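You operate a simulated robot arm through the tools that you are given. There is no shell and no other tool.

The job below is to be done with a simulated robot arm. You get a single attempt, and the scene is never put back.

TASK
Move the green pan to the blue mat and wipe both spill marks off the cold hob.
Fine: blue cloth, back where it lay; leave the knobs OFF. What is to be rubbed or washed off counts as gone when no trace of it is left.

It is judged by the outcome, as a careful person would: the job done as asked, and still so three seconds after it is handed in. It fails if anything else is knocked over, pushed out of place, dropped, spilled or broken. Flat cloth is picked up by pressing the open fingertips on it (5 to 10 N) and closing them slowly along it; thin cloth reads only 2 to 8 mm in the jaws.

THE ROBOT
A 7-joint arm with a two-finger parallel gripper, fixed in place. Base frame: the origin is on the floor under the middle of its stand, x ahead of it, y to its left, z up; the work surface is at about z = 0.906. Lengths are in m, angles in degrees, forces in N, time in s.
With the tool pointing down near the work surface it reaches from about 0.3 to 0.68 m from the base axis. Its first joint turns from -66.0 to 66.0 degrees. Payload 1.57 kg.
The tool frame sits at the grasp point between the pads (the TCP): z along the fingers, y along the line on which they close. The tips reach 0.03 m beyond it. Largest opening 0.11 m; finger width 0.024, thickness 0.012; the body of the gripper, 0.048 by 0.112 m, starts 0.078 m behind the TCP.
Orientation is that of the tool frame in the base frame, as a unit quaternion [x, y, z, w]. With the fingers straight down and closing along the base's y, the tool's x points along the base's -x, its y along +y and its z along -z.

THE INTERFACE
- The arm moves only by the tool servo_tool. Its argument "moves" is a list of rows, each a list of 7 numbers: the shift along the base's x, y, z in m, then the turn, a rotation vector about the base's x, y, z in degrees, then the closure in counts, from 0 (fully open) to 255 (shut). In form: [[dx, dy, dz, ax, ay, az, grip], ...]. A call has 1 to 20 rows; each row shifts and turns the commanded pose from where the row before left it. Each row takes 0.2 s and may step no farther than 0.05 m and 8.6 degrees from the row before; otherwise, or with a gripper value out of range, the whole call is refused. Where a pose cannot be reached the arm comes as near as it can. A force on the tool above 40 N (or 10 N above the force at the start of the call, whichever is more), or a blocked arm, ends the call early, and 0.2 s more pass. The fingers move at their own pace (about 0.108 m/s each) and stop on an object; they squeeze with about 40 N. The grip force told is the motor's: it shows also when the fingers shut on nothing. Time passes only in rows, and 0.2 s behind the last, so rows that do not move let the fingers close. It gives the time, the measured TCP pose, the force on the tool (base axes), the opening and the grip force at its end, in the units of the frame above (readings bear some noise), with the torque about the TCP (base axes, N m) and any sound that the robot's microphone picked up.
- Cameras (640 x 400 px; columns grow to the right, rows downward): "scene" is fixed at [0.1583, -0.427, 1.3706]; the picture's right is [0.67, -0.74, 0.00], its down [-0.59, -0.54, -0.60] and it looks along [0.45, 0.41, -0.80] (base axes); focal length 246 px, centre (320, 200). "wrist" rides on the gripper at [0.07, 0.016, -0.141] in the tool frame; the picture's right is [-0.23, 0.97, 0.00], its down [-0.85, -0.20, -0.48] and it looks along [-0.47, -0.11, 0.88] (tool axes); focal length 222 px, centre (320, 200). There is no depth. A picture from a camera that has moved, and an enlarged one, comes with that camera's place and axes in the base frame and with its lens. The place of the scene camera against the robot may be out by one fixed shift of up to 0.025 m in any direction.
- grab_frame(camera): a new picture of that camera. It takes no simulated time.
- enlarge(camera, box): a new picture of the part [left, top, right, bottom] of that camera's present view, enlarged. It takes no simulated time.
- hand_in(): hands the job in; it is judged then, once.

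Places have to be worked out from the pictures, the camera data and where the tool is seen. Open the gripper and draw the arm clear of the work before you hand the job in, unless the task says otherwise.

The tools are called as a command line: name --pt "numbers of a row" for each row, then --argument value for the rest, lists and objects as JSON in quotes. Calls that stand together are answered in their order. servo_tool: Moves the arm, as the interface text tells. Its arguments: {"type":"object","properties":{"moves":{"type":"array","items":{"type":"array","items":{"type":"number"}}}},"required":["moves"]} The other tools are called the same way: grab_frame (camera) takes a picture; enlarge (camera, box) takes an enlarged picture of a part of a camera's view; hand_in () hands the job in.

At the start:

```text
t: 0.0
eef_pos: [0.4421, -0.127, 1.1264]
tcp_rot: [0.0, 1.0, 0.0, 0.0]
ft_force: [-0.2, 0.0, 0.2]
ft_torque: [0.0, 0.01, 0.0]
opening: 0.1101
gripper_force: 0.0
```

scene: 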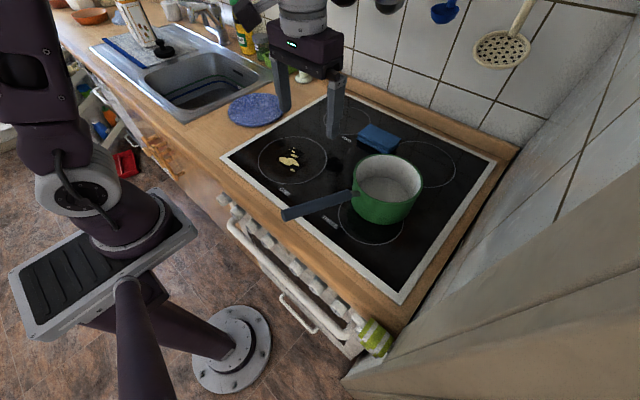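
wrist: 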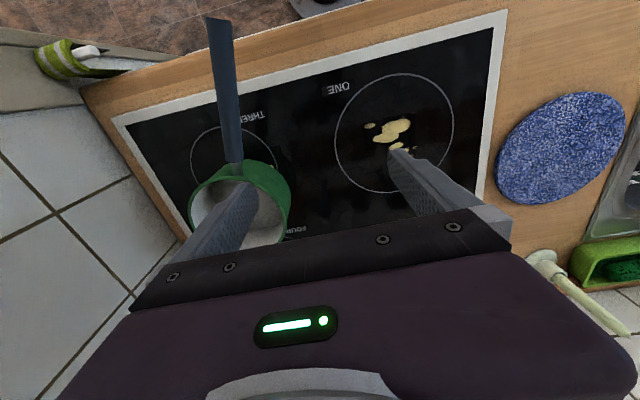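

I start by looking more closely at the scene: the pan, the spills, the blue cloth and the blue mat.

enlarge --camera "scene" --box '[210, 70, 530, 310]'

enlarge --camera "wrist" --box '[80, 0, 640, 300]'

enlarge --camera "scene" --box '[80, 0, 360, 140]'

```text
1.67 times, centred on (370, 190) of scene
camera zoom: at [0.1583, -0.427, 1.3706], right [0.67, -0.74, 0.0], down [-0.59, -0.54, -0.6], along [0.45, 0.41, -0.8], focal length 410 px, centre (237, 217)
```

zoom: 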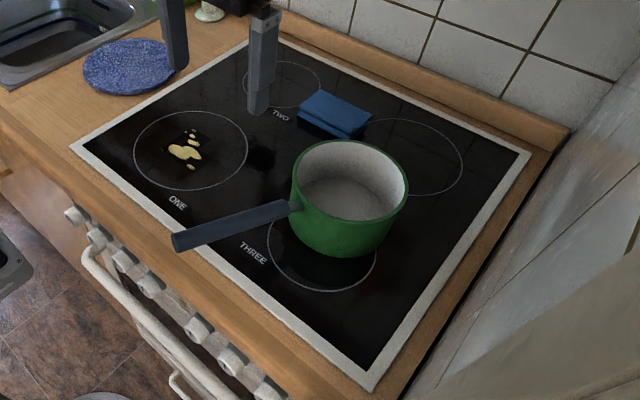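

```text
1.14 times, centred on (360, 150) of wrist
camera zoom: at [0.3716, -0.1097, 1.267], right [0.23, 0.97, 0.0], down [0.85, -0.2, 0.48], along [0.47, -0.11, -0.88], focal length 254 px, centre (274, 257)
```

zoom: 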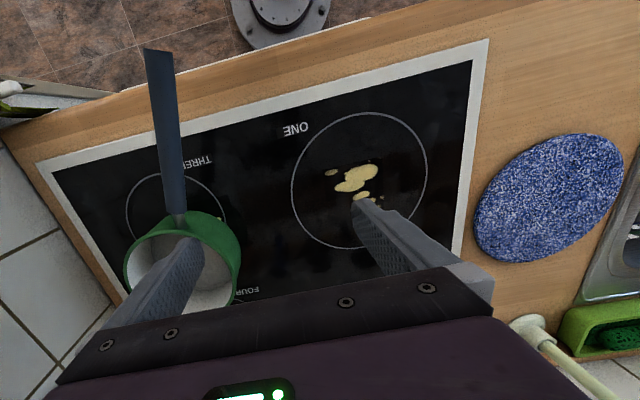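

```text
2.29 times, centred on (220, 70) of scene
camera zoom: at [0.1583, -0.427, 1.3706], right [0.67, -0.74, 0.0], down [-0.59, -0.54, -0.6], along [0.45, 0.41, -0.8], focal length 562 px, centre (549, 497)
```

zoom: 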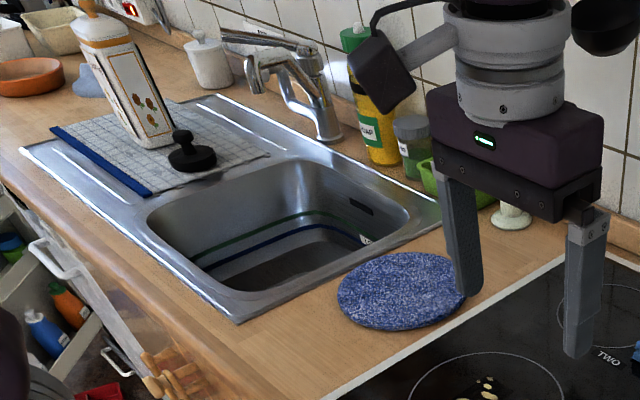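

The green pan sits on ring THREE with its handle pointing towards the robot. A pale spill is on ring ONE, the folded blue cloth lies behind the pan, and the round blue mat is left of the hob. I raise the arm and move it left to get an unobstructed view of the hob and find the second spill.

servo_tool --pt "-0.01 0.04 0.02 0 0 0 0" --pt "-0.01 0.04 0.02 0 0 0 0" --pt "-0.01 0.04 0.01 0 0 0 0" --pt "-0.01 0.04 0 0 0 0 0" --pt "-0.01 0.04 0 0 0 0 0" --pt "-0.01 0.04 0 0 0 0 0" --pt "0 0.04 0 0 0 0 0"

grab_frame --camera "scene"

enlarge --camera "scene" --box '[210, 70, 530, 270]'

grab_frame --camera "wrist"

```text
t: 1.6
eef_pos: [0.3818, 0.1541, 1.1768]
tcp_rot: [-0.001, 1.0, 0.0, 0.001]
ft_force: [0.5, 0.1, 0.2]
ft_torque: [-0.01, 0.0, -0.02]
opening: 0.11
gripper_force: 0.1
```

```text
taken
```

scene: 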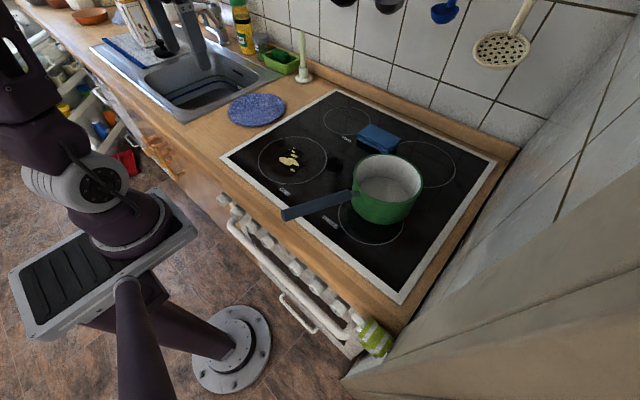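

```text
2.00 times, centred on (370, 170) of scene
camera zoom: at [0.1583, -0.427, 1.3706], right [0.67, -0.74, 0.0], down [-0.59, -0.54, -0.6], along [0.45, 0.41, -0.8], focal length 492 px, centre (220, 260)
```

zoom: 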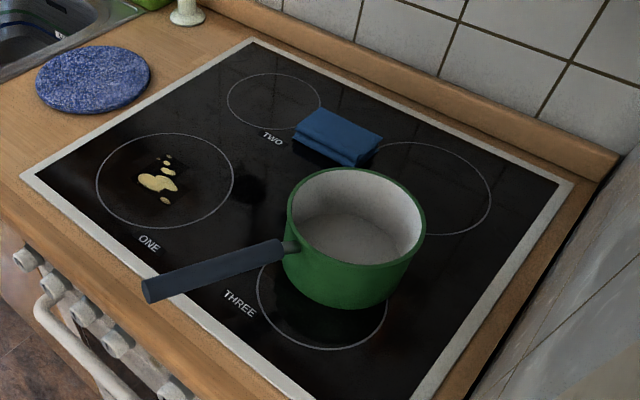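

```text
taken
camera wrist: at [0.3103, 0.1699, 1.3177], right [0.23, 0.97, 0.0], down [0.85, -0.2, 0.48], along [0.47, -0.11, -0.88], focal length 222 px, centre (320, 200)
```

wrist: 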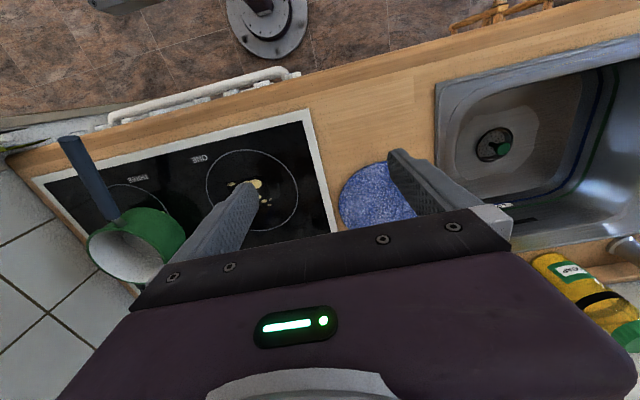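

A dark spot between ring ONE and the pan stays in the same place after the arm moved, so it is not the arm's shadow. I enlarge that area and the area around the cloth and pan base.

enlarge --camera "scene" --box '[255, 120, 365, 200]'

enlarge --camera "scene" --box '[320, 100, 470, 195]'

enlarge --camera "scene" --box '[320, 170, 470, 270]'

```text
5.00 times, centred on (310, 160) of scene
camera zoom: at [0.1583, -0.427, 1.3706], right [0.67, -0.74, 0.0], down [-0.59, -0.54, -0.6], along [0.45, 0.41, -0.8], focal length 1230 px, centre (370, 400)
```

zoom: 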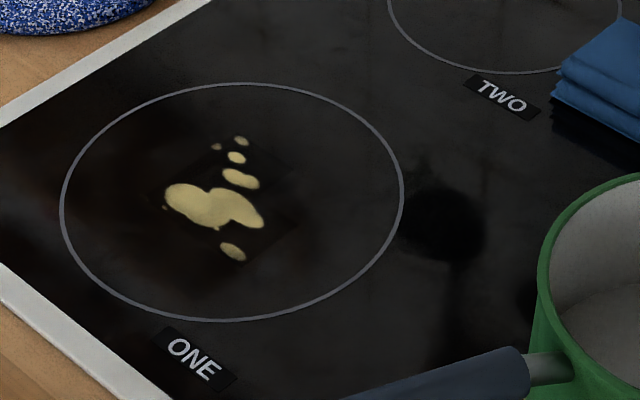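

```text
4.21 times, centred on (395, 148) of scene
camera zoom: at [0.1583, -0.427, 1.3706], right [0.67, -0.74, 0.0], down [-0.59, -0.54, -0.6], along [0.45, 0.41, -0.8], focal length 1035 px, centre (4, 421)
```

zoom: 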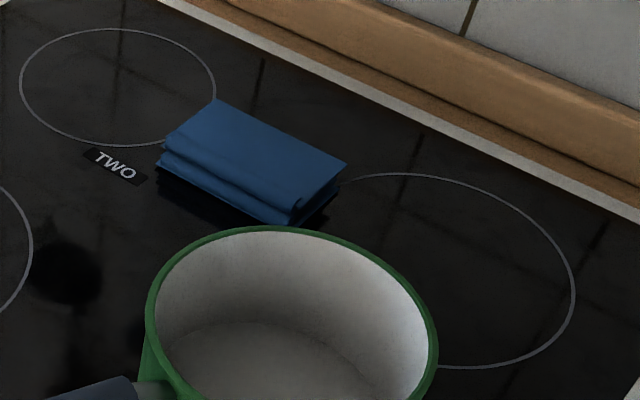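

```text
4.00 times, centred on (395, 220) of scene
camera zoom: at [0.1583, -0.427, 1.3706], right [0.67, -0.74, 0.0], down [-0.59, -0.54, -0.6], along [0.45, 0.41, -0.8], focal length 984 px, centre (20, 120)
```

zoom: 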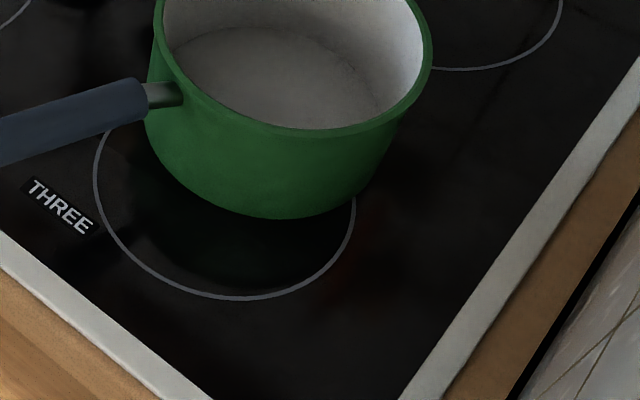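

The dark spot may be a baked-in reflection or a stain; a second spill may also be under the pan. I move the wrist camera high over the pan side to measure the pan and check that spot from another angle.

servo_tool --pt "0 -0.04 0.02 0 0 0 0" --pt "0 -0.04 0.02 0 0 0 0" --pt "0 -0.04 0.02 0 0 0 0" --pt "0 -0.04 0.02 0 0 0 0" --pt "0 -0.04 0.02 0 0 0 0" --pt "0 -0.04 0.02 0 0 0 0" --pt "-0.01 -0.04 0 0 0 0 0" --pt "-0.01 -0.04 0 0 0 0 0" --pt "0 -0.04 0 0 0 0 0" --pt "0 -0.04 0 0 0 0 0"

grab_frame --camera "wrist"

enlarge --camera "wrist" --box '[200, 80, 440, 240]'

grab_frame --camera "scene"

```text
t: 3.8
eef_pos: [0.3621, -0.2466, 1.2964]
tcp_rot: [-0.001, 1.0, 0.0, 0.001]
ft_force: [-0.9, -0.5, 0.8]
ft_torque: [0.02, -0.02, -0.01]
opening: 0.1102
gripper_force: 0.1
```

```text
taken
camera wrist: at [0.2913, -0.2305, 1.4375], right [0.23, 0.97, 0.0], down [0.86, -0.2, 0.48], along [0.47, -0.11, -0.88], focal length 222 px, centre (320, 200)
```

wrist: 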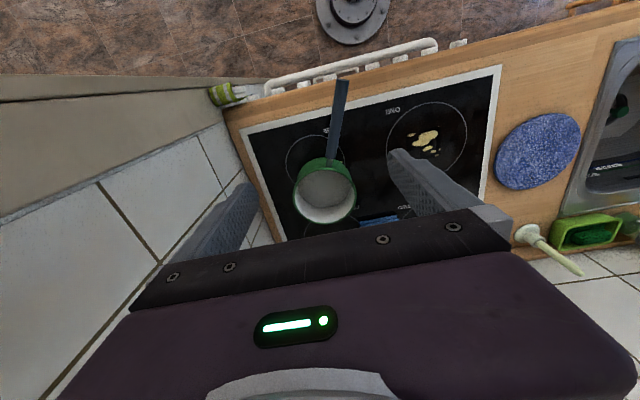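

```text
2.50 times, centred on (320, 160) of wrist
camera zoom: at [0.2913, -0.2305, 1.4375], right [0.23, 0.97, 0.0], down [0.86, -0.2, 0.48], along [0.47, -0.11, -0.88], focal length 555 px, centre (320, 300)
```

zoom: 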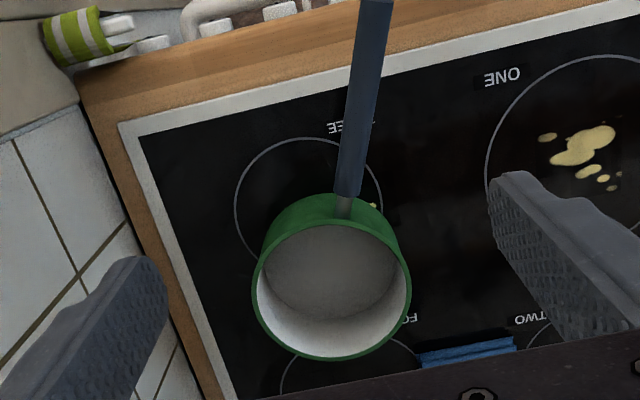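

```text
taken
```

scene: 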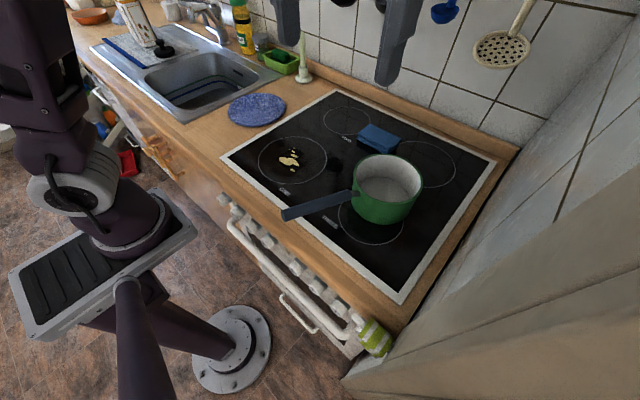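

A yellowish mark peeks out beside the pan base, at roughly (0.48, -0.22), so the second spill is under or beside the pan. I judge the pan centre to be near (0.53, -0.276) with rim radius about 0.076. I'll grip its wall at the near-left side with one finger inside, so I hover there with the tool turned 30°.

servo_tool --pt "0.022 0.006 -0.03 0 0 5 0" --pt "0.022 0.006 -0.03 0 0 5 0" --pt "0.022 0.006 -0.03 0 0 5 0" --pt "0.022 0.006 -0.03 0 0 5 0" --pt "0.022 0.006 -0.03 0 0 5 0" --pt "0.021 0.005 -0.03 0 0 5 0" --pt "0 0 -0.03 0 0 0 0" --pt "0 0 0 0 0 0 0"

grab_frame --camera "wrist"

grab_frame --camera "scene"

enlarge --camera "scene" --box '[270, 90, 470, 250]'

```text
t: 5.6
eef_pos: [0.4942, -0.2114, 1.0858]
tcp_rot: [-0.259, 0.966, 0.0, 0.0]
ft_force: [0.7, 0.6, 0.8]
ft_torque: [-0.01, 0.02, -0.02]
opening: 0.1101
gripper_force: 0.2
```

```text
taken
camera wrist: at [0.4245, -0.2319, 1.2259], right [-0.29, 0.96, 0.0], down [0.84, 0.26, 0.48], along [0.46, 0.14, -0.88], focal length 222 px, centre (320, 200)
```

wrist: 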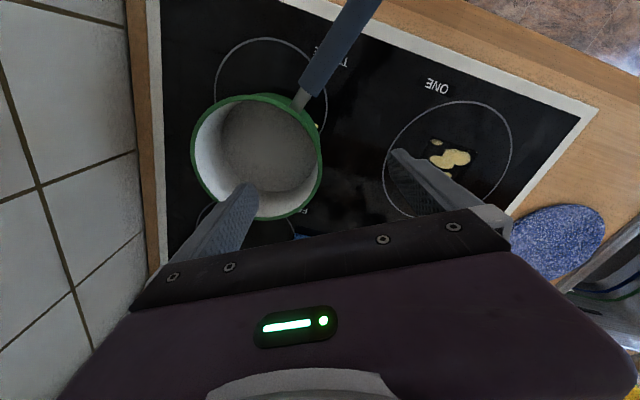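

```text
taken
```

scene: 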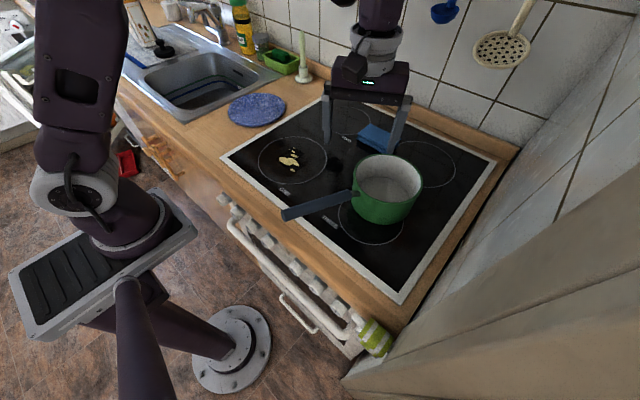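

```text
2.50 times, centred on (370, 170) of scene
camera zoom: at [0.1583, -0.427, 1.3706], right [0.67, -0.74, 0.0], down [-0.59, -0.54, -0.6], along [0.45, 0.41, -0.8], focal length 615 px, centre (195, 275)
```

zoom: 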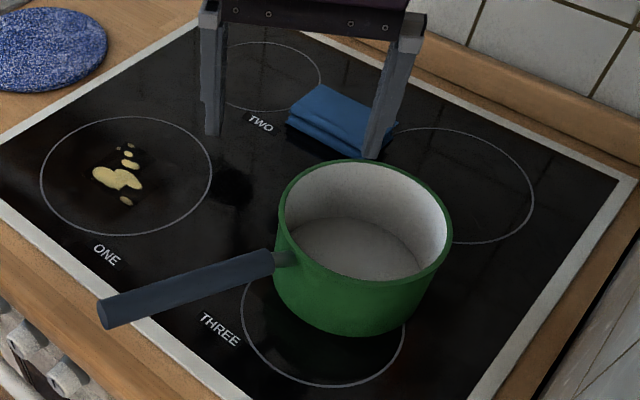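

The pan centre refines to about (0.530, -0.276), with its rim near z 0.985 and radius about 0.075. The tool is already above the wall at (0.494, -0.211). I lower it with the fingers partly closed so the wall ends up between them, watching the force.

servo_tool --pt "0 -0.001 -0.02 0 0 0 70" --pt "0 0 -0.02 0 0 0 80" --pt "0 0 -0.015 0 0 0 80" --pt "0 0 -0.015 0 0 0 80" --pt "0 0 0 0 0 0 80"

grab_frame --camera "wrist"

enlarge --camera "scene" --box '[270, 90, 470, 250]'

```text
t: 6.8
eef_pos: [0.4937, -0.2141, 1.017]
tcp_rot: [-0.259, 0.966, 0.0, 0.0]
ft_force: [0.6, -0.5, 0.0]
ft_torque: [0.0, 0.0, 0.0]
opening: 0.0755
gripper_force: 0.0
```

```text
taken
camera wrist: at [0.4242, -0.2331, 1.1568], right [-0.29, 0.96, 0.0], down [0.84, 0.25, 0.48], along [0.46, 0.14, -0.88], focal length 222 px, centre (320, 200)
```

wrist: 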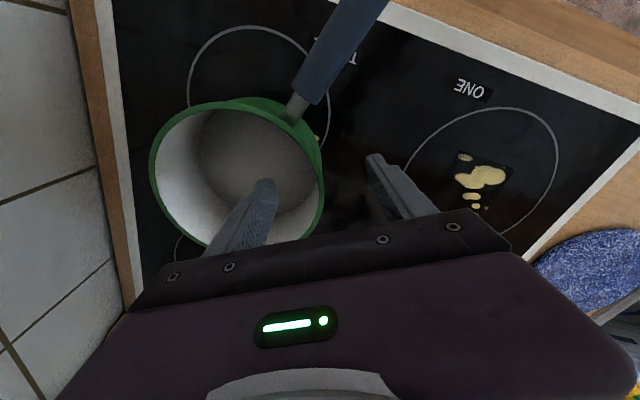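

```text
2.50 times, centred on (370, 170) of scene
camera zoom: at [0.1583, -0.427, 1.3706], right [0.67, -0.74, 0.0], down [-0.59, -0.54, -0.6], along [0.45, 0.41, -0.8], focal length 615 px, centre (195, 275)
```

zoom: 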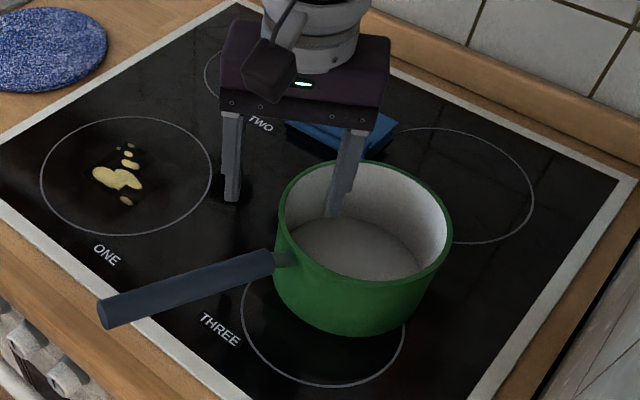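

One finger is over the pan's interior and the other is outside, with the wall between them. I lower another 4.5 cm and then close slowly.

servo_tool --pt "0 0 -0.015 0 0 0 80" --pt "0 0 -0.015 0 0 0 80" --pt "0 0 -0.012 0 0 0 80" --pt "0 0 0 0 0 0 80"

grab_frame --camera "wrist"

enlarge --camera "scene" --box '[270, 90, 470, 250]'

```text
t: 7.8
eef_pos: [0.4941, -0.2126, 0.9746]
tcp_rot: [-0.258, 0.966, 0.0, -0.001]
ft_force: [-0.2, -0.3, -0.3]
ft_torque: [-0.02, 0.03, 0.02]
opening: 0.0757
gripper_force: 0.0
```

```text
taken
camera wrist: at [0.4241, -0.2329, 1.1152], right [-0.29, 0.96, 0.0], down [0.84, 0.25, 0.48], along [0.46, 0.14, -0.88], focal length 222 px, centre (320, 200)
```

wrist: 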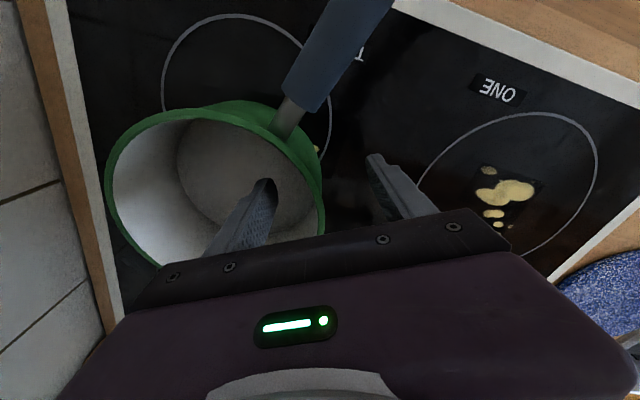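

```text
2.50 times, centred on (370, 170) of scene
camera zoom: at [0.1583, -0.427, 1.3706], right [0.67, -0.74, 0.0], down [-0.59, -0.54, -0.6], along [0.45, 0.41, -0.8], focal length 615 px, centre (195, 275)
```

zoom: 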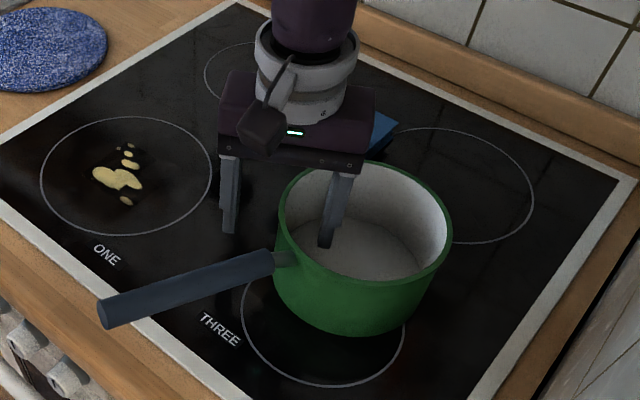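

No contact force, and the wall is between the fingers with the tips about 4 cm below the rim. I close gradually until they grip.

servo_tool --pt "0 0 0 0 0 0 110" --pt "0 0 0 0 0 0 140" --pt "0 0 0 0 0 0 170" --pt "0 0 0 0 0 0 200" --pt "0 0 0 0 0 0 230" --pt "0 0 0 0 0 0 255" --pt "0 0 0 0 0 0 255" --pt "0 0 0 0 0 0 255"

grab_frame --camera "wrist"

enlarge --camera "scene" --box '[270, 90, 470, 250]'

```text
t: 9.6
eef_pos: [0.4934, -0.213, 0.9745]
tcp_rot: [-0.259, 0.966, 0.0, 0.0]
ft_force: [-0.3, -0.8, 2.2]
ft_torque: [-0.12, 0.21, 0.07]
opening: 0.0027
gripper_force: 23.9
```

```text
taken
camera wrist: at [0.4241, -0.233, 1.1155], right [-0.29, 0.96, 0.0], down [0.84, 0.26, 0.48], along [0.46, 0.14, -0.88], focal length 222 px, centre (320, 200)
```

wrist: 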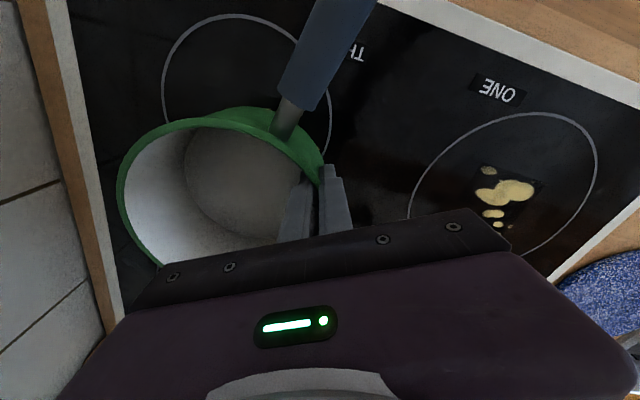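

```text
2.50 times, centred on (370, 170) of scene
camera zoom: at [0.1583, -0.427, 1.3706], right [0.67, -0.74, 0.0], down [-0.59, -0.54, -0.6], along [0.45, 0.41, -0.8], focal length 615 px, centre (195, 275)
```

zoom: 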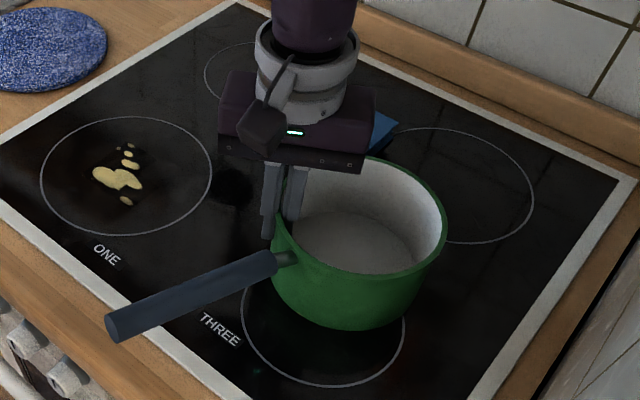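

The jaws read 2.7 mm with force 24, consistent with holding the thin pan wall. I lift a little, slowly, to check the hold.

servo_tool --pt "0 0 0.005 0 0 0 255" --pt "0 0 0.005 0 0 0 255" --pt "0 0 0.005 0 0 0 255" --pt "0 0 0.005 0 0 0 255" --pt "0 0 0 0 0 0 255"

grab_frame --camera "wrist"

enlarge --camera "scene" --box '[270, 90, 470, 250]'

```text
t: 10.8
eef_pos: [0.4933, -0.2126, 0.9943]
tcp_rot: [-0.259, 0.966, 0.0, 0.0]
ft_force: [-0.4, -0.9, -6.7]
ft_torque: [0.31, 0.08, -0.03]
opening: 0.0028
gripper_force: 24.4
```

```text
taken
camera wrist: at [0.4237, -0.233, 1.1352], right [-0.29, 0.96, 0.0], down [0.84, 0.25, 0.48], along [0.46, 0.14, -0.88], focal length 222 px, centre (320, 200)
```

wrist: 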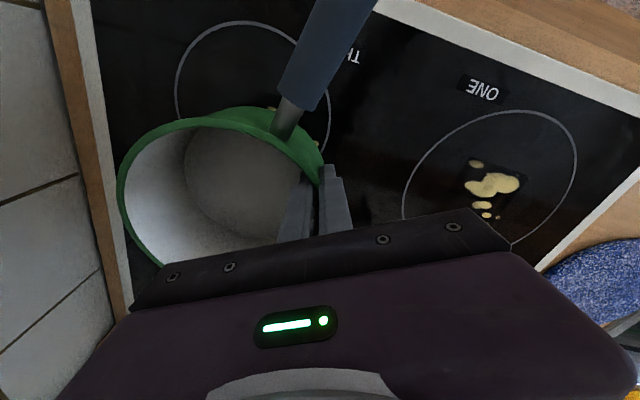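

```text
2.50 times, centred on (370, 170) of scene
camera zoom: at [0.1584, -0.427, 1.3706], right [0.67, -0.74, 0.0], down [-0.59, -0.54, -0.6], along [0.45, 0.41, -0.8], focal length 615 px, centre (195, 275)
```

zoom: 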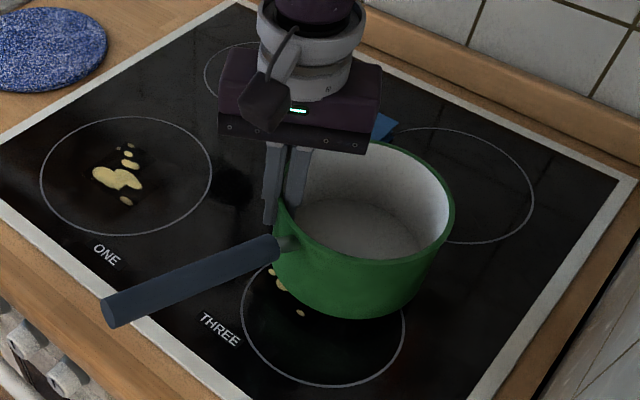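

The pan hangs steady at about 6.7 N, and the second spill is now visible on ring THREE. I lift it another 8 cm and carry it left toward the mat, then stop to look.

servo_tool --pt "0 0 0.015 0 0 0 255" --pt "0 0 0.02 0 0 0 255" --pt "0 0 0.02 0 0 0 255" --pt "0 0.01 0.02 0 0 0 255" --pt "0.002 0.02 0.005 0 0 0 255" --pt "0.002 0.03 0 0 0 0 255" --pt "0.003 0.035 0 0 0 0 255" --pt "0.003 0.04 0 0 0 0 255" --pt "0.003 0.04 0 0 0 0 255" --pt "0.003 0.04 0 0 0 0 255" --pt "0.003 0.04 0 0 0 0 255" --pt "0.003 0.04 0 0 0 0 255" --pt "0.003 0.04 0 0 0 0 255" --pt "0.002 0.035 0 0 0 0 255" --pt "0.002 0.03 0 0 0 0 255" --pt "0.002 0.02 0 0 0 0 255" --pt "0 0.01 0 0 0 0 255" --pt "0 0 0 0 0 0 255"

grab_frame --camera "wrist"

grab_frame --camera "scene"

```text
t: 14.6
eef_pos: [0.5229, 0.2178, 1.0753]
tcp_rot: [-0.259, 0.966, -0.001, 0.0]
ft_force: [0.3, -0.3, -5.7]
ft_torque: [0.28, 0.05, 0.0]
opening: 0.0029
gripper_force: 24.0
```

```text
taken
camera wrist: at [0.4544, 0.1981, 1.2154], right [-0.29, 0.96, 0.0], down [0.84, 0.25, 0.48], along [0.46, 0.14, -0.88], focal length 222 px, centre (320, 200)
```

wrist: 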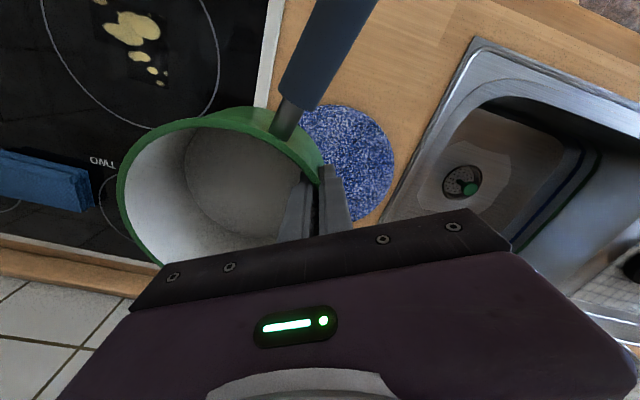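

```text
taken
```

scene: 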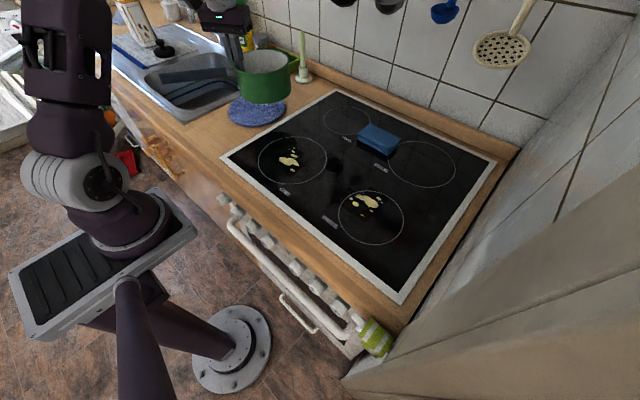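

The pan is held level and both spills are now in view on rings ONE and THREE. The mat centre comes out near (0.564, 0.246), so I shift the pan another 9 cm left to centre it and check before lowering.

servo_tool --pt "0 0.02 0 0 0 0 255" --pt "0.001 0.03 0 0 0 0 255" --pt "0.002 0.025 0 0 0 0 255" --pt "0.001 0.017 0 0 0 0 255" --pt "0 0 -0.02 0 0 0 255" --pt "0 0 -0.02 0 0 0 255" --pt "0 0 0 0 0 0 255"

grab_frame --camera "wrist"

enlarge --camera "scene" --box '[180, 20, 340, 140]'

```text
t: 16.2
eef_pos: [0.5288, 0.3101, 1.0341]
tcp_rot: [-0.259, 0.966, -0.001, 0.0]
ft_force: [-0.5, -0.6, -5.8]
ft_torque: [0.32, 0.07, 0.02]
opening: 0.0026
gripper_force: 23.7
```

```text
taken
camera wrist: at [0.459, 0.2891, 1.1746], right [-0.29, 0.96, 0.0], down [0.84, 0.25, 0.48], along [0.46, 0.14, -0.88], focal length 222 px, centre (320, 200)
```

wrist: 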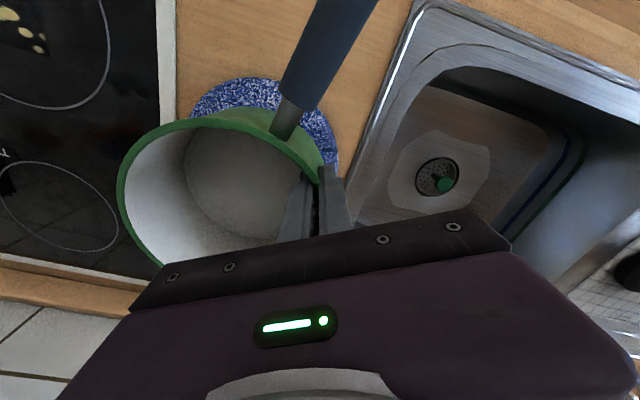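

```text
3.33 times, centred on (260, 80) of scene
camera zoom: at [0.1584, -0.4269, 1.3706], right [0.67, -0.74, 0.0], down [-0.59, -0.54, -0.6], along [0.45, 0.41, -0.8], focal length 820 px, centre (520, 600)
```

zoom: 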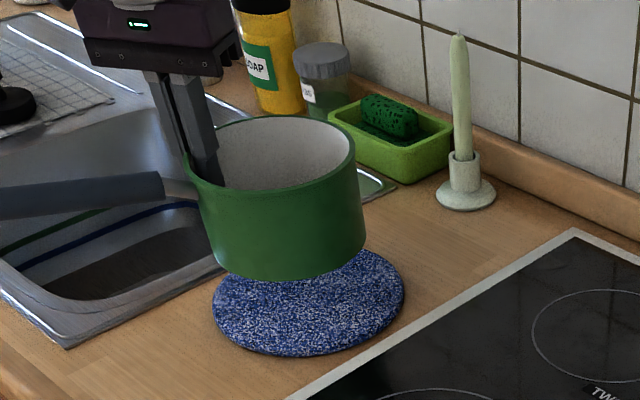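

The mat fits a circle centred near (0.570, 0.247) with radius 0.095, and the pan centre is at about (0.566, 0.246). I nudge it 3 mm in x and lower it, slowly at the end.

servo_tool --pt "0.002 0 -0.015 0 0 0 255" --pt "0.001 0 -0.015 0 0 0 255" --pt "0 0 -0.01 0 0 0 255" --pt "0 0 -0.005 0 0 0 255" --pt "0 0 -0.003 0 0 0 255" --pt "0 0 -0.003 0 0 0 255" --pt "0 0 0 0 0 0 255"

enlarge --camera "scene" --box '[180, 20, 340, 140]'

grab_frame --camera "wrist"

```text
t: 17.8
eef_pos: [0.5311, 0.3094, 0.9828]
tcp_rot: [-0.259, 0.966, 0.0, 0.0]
ft_force: [0.1, -1.2, -6.1]
ft_torque: [0.29, 0.08, -0.03]
opening: 0.0029
gripper_force: 24.6
```

```text
3.33 times, centred on (260, 80) of scene
camera zoom: at [0.1584, -0.4269, 1.3706], right [0.67, -0.74, 0.0], down [-0.59, -0.54, -0.6], along [0.45, 0.41, -0.8], focal length 820 px, centre (520, 600)
```

zoom: 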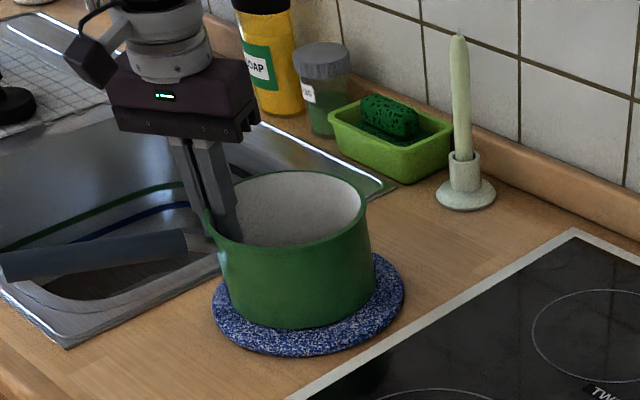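

```text
taken
camera wrist: at [0.4618, 0.289, 1.124], right [-0.29, 0.96, 0.0], down [0.84, 0.25, 0.48], along [0.46, 0.14, -0.88], focal length 222 px, centre (320, 200)
```

wrist: 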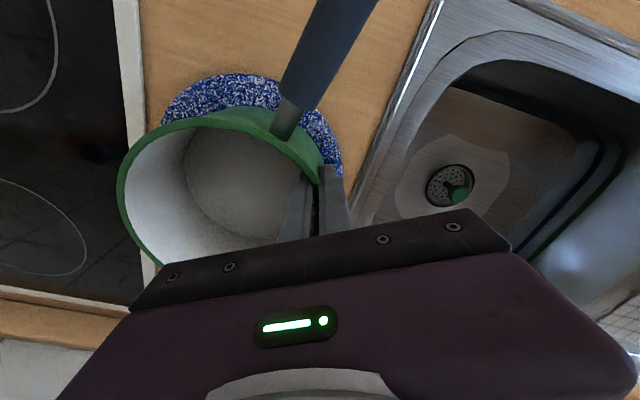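

The pan is just above the mat. The fits put the pan centre about 8 mm too far left of the mat centre, so I shift it by (0.002, -0.008) and then lower until the weight transfers.

servo_tool --pt "0.001 -0.004 0 0 0 0 255" --pt "0.001 -0.004 0 0 0 0 255" --pt "0 0 -0.002 0 0 0 255" --pt "0 0 -0.002 0 0 0 255" --pt "0 0 -0.001 0 0 0 255" --pt "0 0 0 0 0 0 255"

enlarge --camera "scene" --box '[180, 20, 340, 140]'

```text
t: 19.2
eef_pos: [0.5342, 0.3014, 0.9786]
tcp_rot: [-0.259, 0.966, 0.001, 0.002]
ft_force: [-1.2, -0.1, 19.5]
ft_torque: [-0.47, -0.28, -0.41]
opening: 0.0027
gripper_force: 24.1
```

```text
3.33 times, centred on (260, 80) of scene
camera zoom: at [0.1579, -0.4271, 1.3706], right [0.67, -0.74, 0.0], down [-0.59, -0.54, -0.6], along [0.45, 0.41, -0.8], focal length 820 px, centre (520, 600)
```

zoom: 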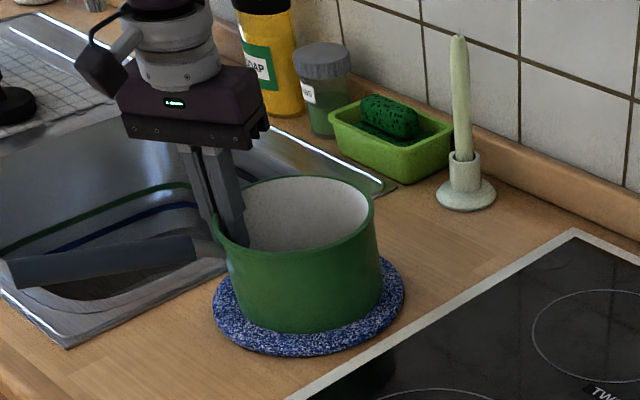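

The pan now rests on the mat, centred, and I'm pressing down by about 20 N. I relieve 2 mm and open slowly.

servo_tool --pt "0 0 0.002 0 0 0 255" --pt "0 0 0 0 0 0 255" --pt "0 0 0 0 0 0 235" --pt "0 0 0 0 0 0 210" --pt "0 0 0 0 0 0 180" --pt "0 0 0 0 0 0 150" --pt "0 0 0 0 0 0 120" --pt "0 0 0 0 0 0 120"

enlarge --camera "scene" --box '[180, 20, 340, 140]'

grab_frame --camera "wrist"

```text
t: 21.0
eef_pos: [0.533, 0.3016, 0.9813]
tcp_rot: [-0.259, 0.966, 0.0, 0.0]
ft_force: [0.2, 0.2, -0.9]
ft_torque: [-0.01, 0.03, -0.02]
opening: 0.0582
gripper_force: 0.1
```

```text
3.33 times, centred on (260, 80) of scene
camera zoom: at [0.1583, -0.427, 1.3706], right [0.67, -0.74, 0.0], down [-0.59, -0.54, -0.6], along [0.45, 0.41, -0.8], focal length 820 px, centre (520, 600)
```

zoom: 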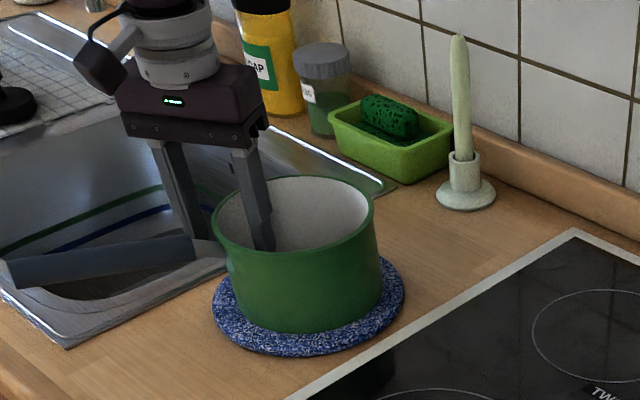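

```text
taken
camera wrist: at [0.4636, 0.2812, 1.1212], right [-0.29, 0.96, 0.0], down [0.84, 0.25, 0.48], along [0.46, 0.14, -0.88], focal length 222 px, centre (320, 200)
```

wrist: 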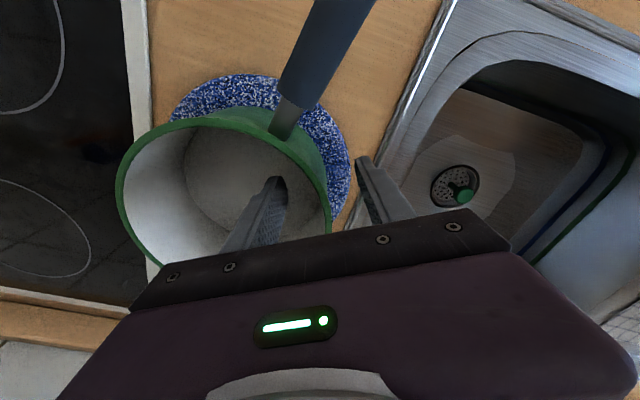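

The pan is free and sits well on the mat. I raise the tool straight up, turn it back, and move to view the cloth from above.

servo_tool --pt "0 0 0.02 0 0 0 120" --pt "0 0 0.04 0 0 0 120" --pt "0 0 0.04 0 0 0 120" --pt "0 0 0.04 0 0 0 100" --pt "0 -0.03 0.03 0 0 -5 60" --pt "0 -0.04 0.02 0 0 -5 0" --pt "0 -0.04 0.02 0 0 -5 0" --pt "-0.005 -0.04 0.01 0 0 -5 0" --pt "-0.005 -0.04 0 0 0 -5 0" --pt "-0.005 -0.04 0 0 0 -5 0" --pt "-0.005 -0.04 0 0 0 0 0" --pt "-0.005 -0.04 0 0 0 0 0" --pt "-0.005 -0.04 0 0 0 0 0" --pt "-0.005 -0.04 0 0 0 0 0" --pt "0 -0.04 0 0 0 0 0" --pt "0 -0.03 0 0 0 0 0" --pt "0 0 0 0 0 0 0"

grab_frame --camera "wrist"

enlarge --camera "wrist" --box '[220, 130, 420, 250]'

grab_frame --camera "scene"

```text
t: 24.6
eef_pos: [0.4982, -0.1599, 1.2003]
tcp_rot: [0.0, 1.0, 0.0, 0.0]
ft_force: [0.3, -0.3, 0.3]
ft_torque: [0.01, 0.03, -0.01]
opening: 0.1099
gripper_force: 0.0
```

```text
taken
camera wrist: at [0.4275, -0.1417, 1.341], right [0.23, 0.97, 0.0], down [0.85, -0.2, 0.48], along [0.47, -0.11, -0.88], focal length 222 px, centre (320, 200)
```

wrist: 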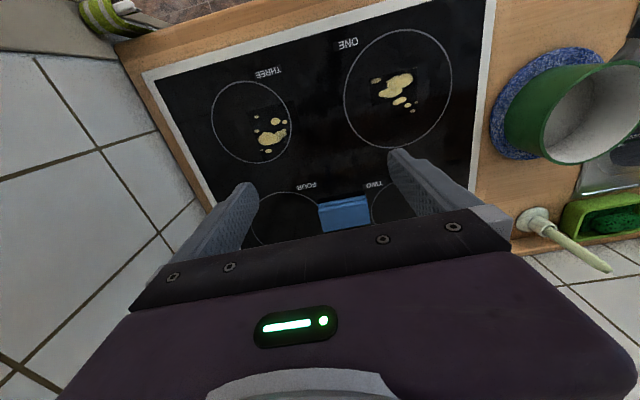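

```text
3.20 times, centred on (320, 190) of wrist
camera zoom: at [0.4275, -0.1417, 1.341], right [0.23, 0.97, 0.0], down [0.85, -0.2, 0.48], along [0.47, -0.11, -0.88], focal length 711 px, centre (320, 232)
```

zoom: 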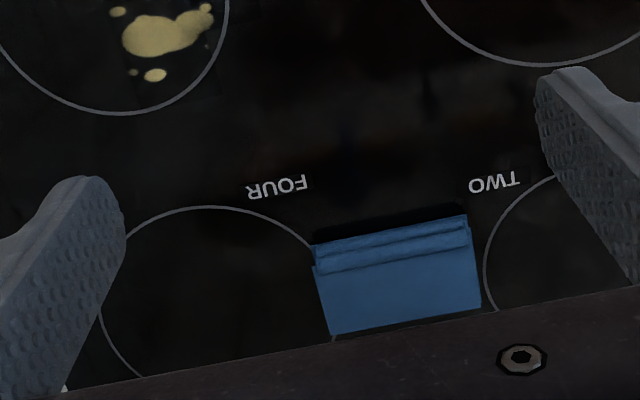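

```text
taken
```

scene: 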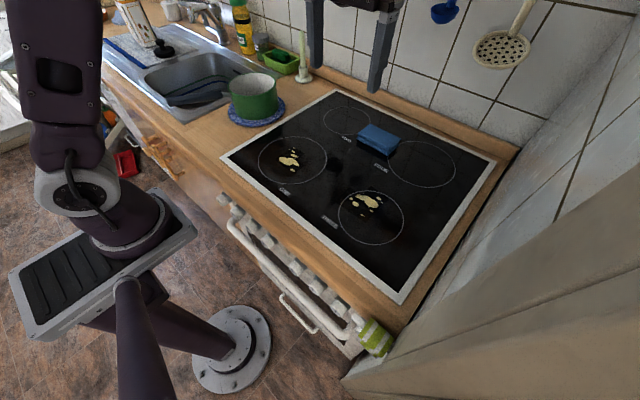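

Both spills are clear: one on ring ONE, one on ring THREE. The folded cloth spans about x 0.663–0.733 and y -0.203 to -0.097. I zoom on the cloth and on the spills to plan the grasp and wiping.

enlarge --camera "scene" --box '[340, 110, 420, 165]'

enlarge --camera "wrist" --box '[200, 20, 460, 180]'

enlarge --camera "wrist" --box '[300, 180, 390, 240]'

enlarge --camera "scene" --box '[250, 120, 420, 260]'

```text
7.27 times, centred on (380, 138) of scene
camera zoom: at [0.1583, -0.427, 1.3706], right [0.67, -0.74, 0.0], down [-0.59, -0.54, -0.6], along [0.45, 0.41, -0.8], focal length 1788 px, centre (-116, 654)
```

zoom: 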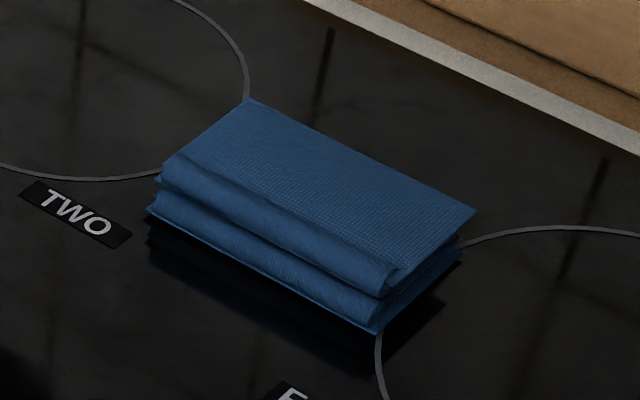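

```text
2.46 times, centred on (330, 100) of wrist
camera zoom: at [0.4275, -0.1417, 1.341], right [0.23, 0.97, 0.0], down [0.85, -0.2, 0.48], along [0.47, -0.11, -0.88], focal length 547 px, centre (295, 446)
```

zoom: 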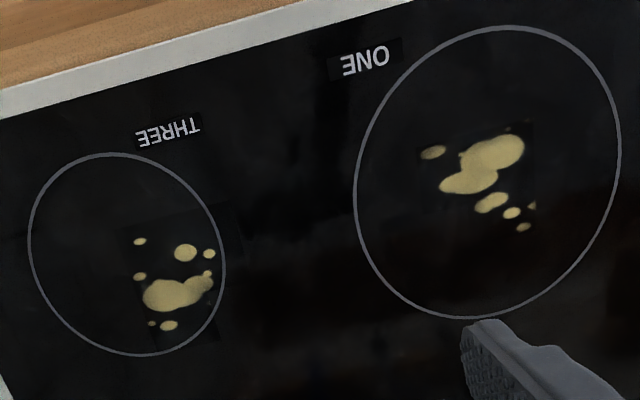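

```text
6.67 times, centred on (345, 210) of wrist
camera zoom: at [0.4275, -0.1417, 1.341], right [0.23, 0.97, 0.0], down [0.85, -0.2, 0.48], along [0.47, -0.11, -0.88], focal length 1481 px, centre (153, 133)
```

zoom: 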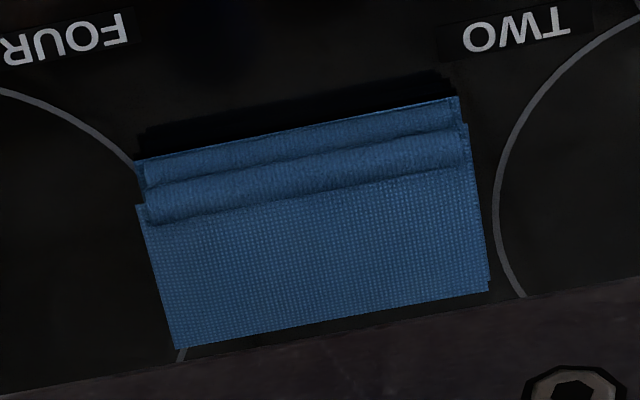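

```text
2.86 times, centred on (335, 190) of scene
camera zoom: at [0.1583, -0.427, 1.3706], right [0.67, -0.74, 0.0], down [-0.59, -0.54, -0.6], along [0.45, 0.41, -0.8], focal length 703 px, centre (277, 229)
```

zoom: 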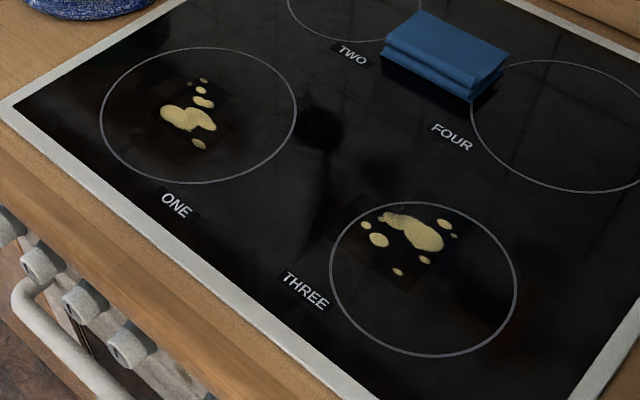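

The cloth is a neat folded stack about 0.106 × 0.07 m and roughly 2.4 cm high, square to the base axes but near the edge of my reach. I approach above its front part with a slight forward tilt to check reach and stiffness.

servo_tool --pt "0.02 0.002 -0.02 0 -2 0 60" --pt "0.02 0.002 -0.025 0 -2 0 60" --pt "0.025 0.002 -0.025 0 -2 0 60" --pt "0.025 0.002 -0.025 0 -2 0 60" --pt "0.025 0.002 -0.025 0 -2 0 60" --pt "0.025 0 -0.025 0 -2 0 60" --pt "0.025 0 -0.025 0 0 0 60" --pt "0.01 0 -0.02 0 0 0 60" --pt "0 0 0 0 0 0 60"

grab_frame --camera "wrist"

enlarge --camera "scene" --box '[300, 70, 460, 180]'

```text
t: 26.6
eef_pos: [0.6738, -0.1497, 1.0103]
tcp_rot: [0.0, 0.994, 0.0, 0.105]
ft_force: [0.3, 0.3, -0.3]
ft_torque: [-0.02, -0.02, -0.02]
opening: 0.0845
gripper_force: 0.1
```

```text
taken
camera wrist: at [0.5744, -0.132, 1.1338], right [0.22, 0.97, 0.05], down [0.74, -0.2, 0.65], along [0.64, -0.11, -0.76], focal length 222 px, centre (320, 200)
```

wrist: 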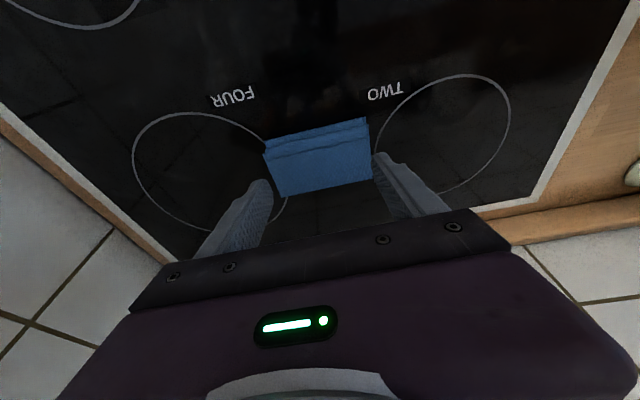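

```text
3.64 times, centred on (380, 125) of scene
camera zoom: at [0.1583, -0.427, 1.3706], right [0.67, -0.74, 0.0], down [-0.59, -0.54, -0.6], along [0.45, 0.41, -0.8], focal length 894 px, centre (102, 473)
```

zoom: 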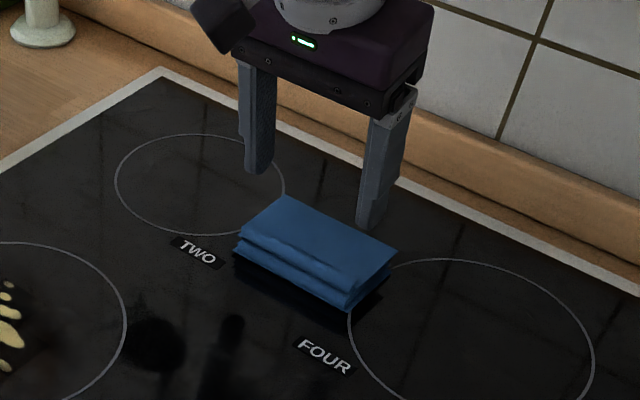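

The arm reaches (0.674, -0.150) with a 12° tilt. I narrow the opening to about 6 cm and come down to just above the cloth's top, then press gently in small steps to feel how stiff it is.

servo_tool --pt "0 0 -0.015 0 0 0 120" --pt "0 0 -0.012 0 0 0 120" --pt "0 0 -0.006 0 0 0 120" --pt "0 0 -0.003 0 0 0 120" --pt "0 0 -0.002 0 0 0 120" --pt "0 0 0 0 0 0 120"

enlarge --camera "scene" --box '[300, 70, 460, 180]'

grab_frame --camera "wrist"

```text
t: 28.0
eef_pos: [0.6742, -0.1469, 0.9723]
tcp_rot: [0.0, 0.995, 0.0, 0.104]
ft_force: [-0.1, -0.3, -0.5]
ft_torque: [0.0, 0.0, -0.04]
opening: 0.0585
gripper_force: 0.1
```

```text
3.64 times, centred on (380, 125) of scene
camera zoom: at [0.1583, -0.427, 1.3706], right [0.67, -0.74, 0.0], down [-0.59, -0.54, -0.6], along [0.45, 0.41, -0.8], focal length 894 px, centre (102, 473)
```

zoom: 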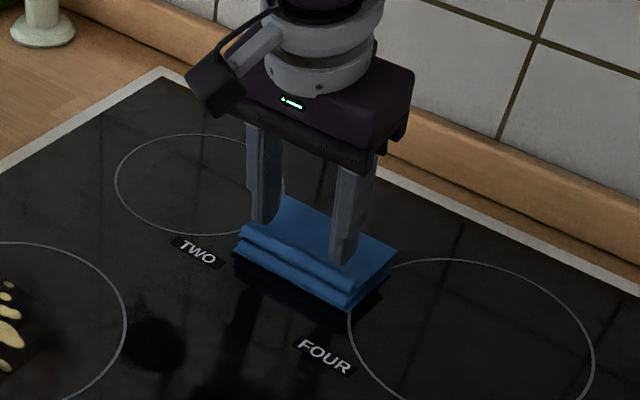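

```text
taken
camera wrist: at [0.5746, -0.1318, 1.0952], right [0.22, 0.97, 0.05], down [0.74, -0.2, 0.65], along [0.64, -0.11, -0.76], focal length 222 px, centre (320, 200)
```

wrist: 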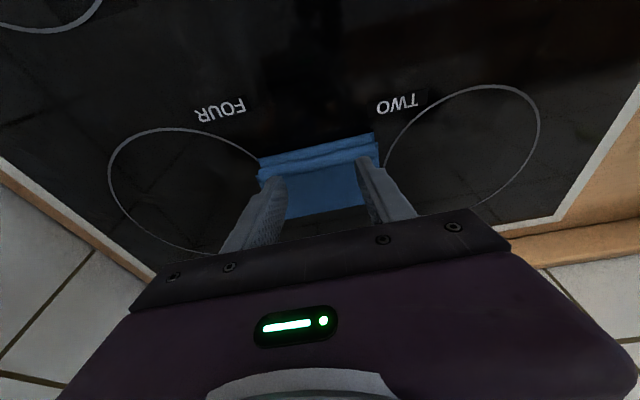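

The tips are about at the cloth's top at z 0.943 with no contact force yet. I continue in 2 mm steps.

servo_tool --pt "0 0 -0.002 0 0 0 120" --pt "0 0 -0.002 0 0 0 120" --pt "0 0 0 0 0 0 120"

servo_tool --pt "0 0 -0.002 0 0 0 120" --pt "0 0 -0.002 0 0 0 120" --pt "0 0 0 0 0 0 120"

```text
t: 28.8
eef_pos: [0.6733, -0.1481, 0.9677]
tcp_rot: [0.0, 0.995, 0.0, 0.104]
ft_force: [0.1, 0.0, -0.6]
ft_torque: [-0.01, -0.01, 0.03]
opening: 0.058
gripper_force: 0.0
```

```text
t: 29.6
eef_pos: [0.6739, -0.1493, 0.9653]
tcp_rot: [0.001, 0.994, -0.001, 0.107]
ft_force: [-4.2, 1.7, 15.5]
ft_torque: [0.13, 0.22, 0.0]
opening: 0.0582
gripper_force: 0.1
```

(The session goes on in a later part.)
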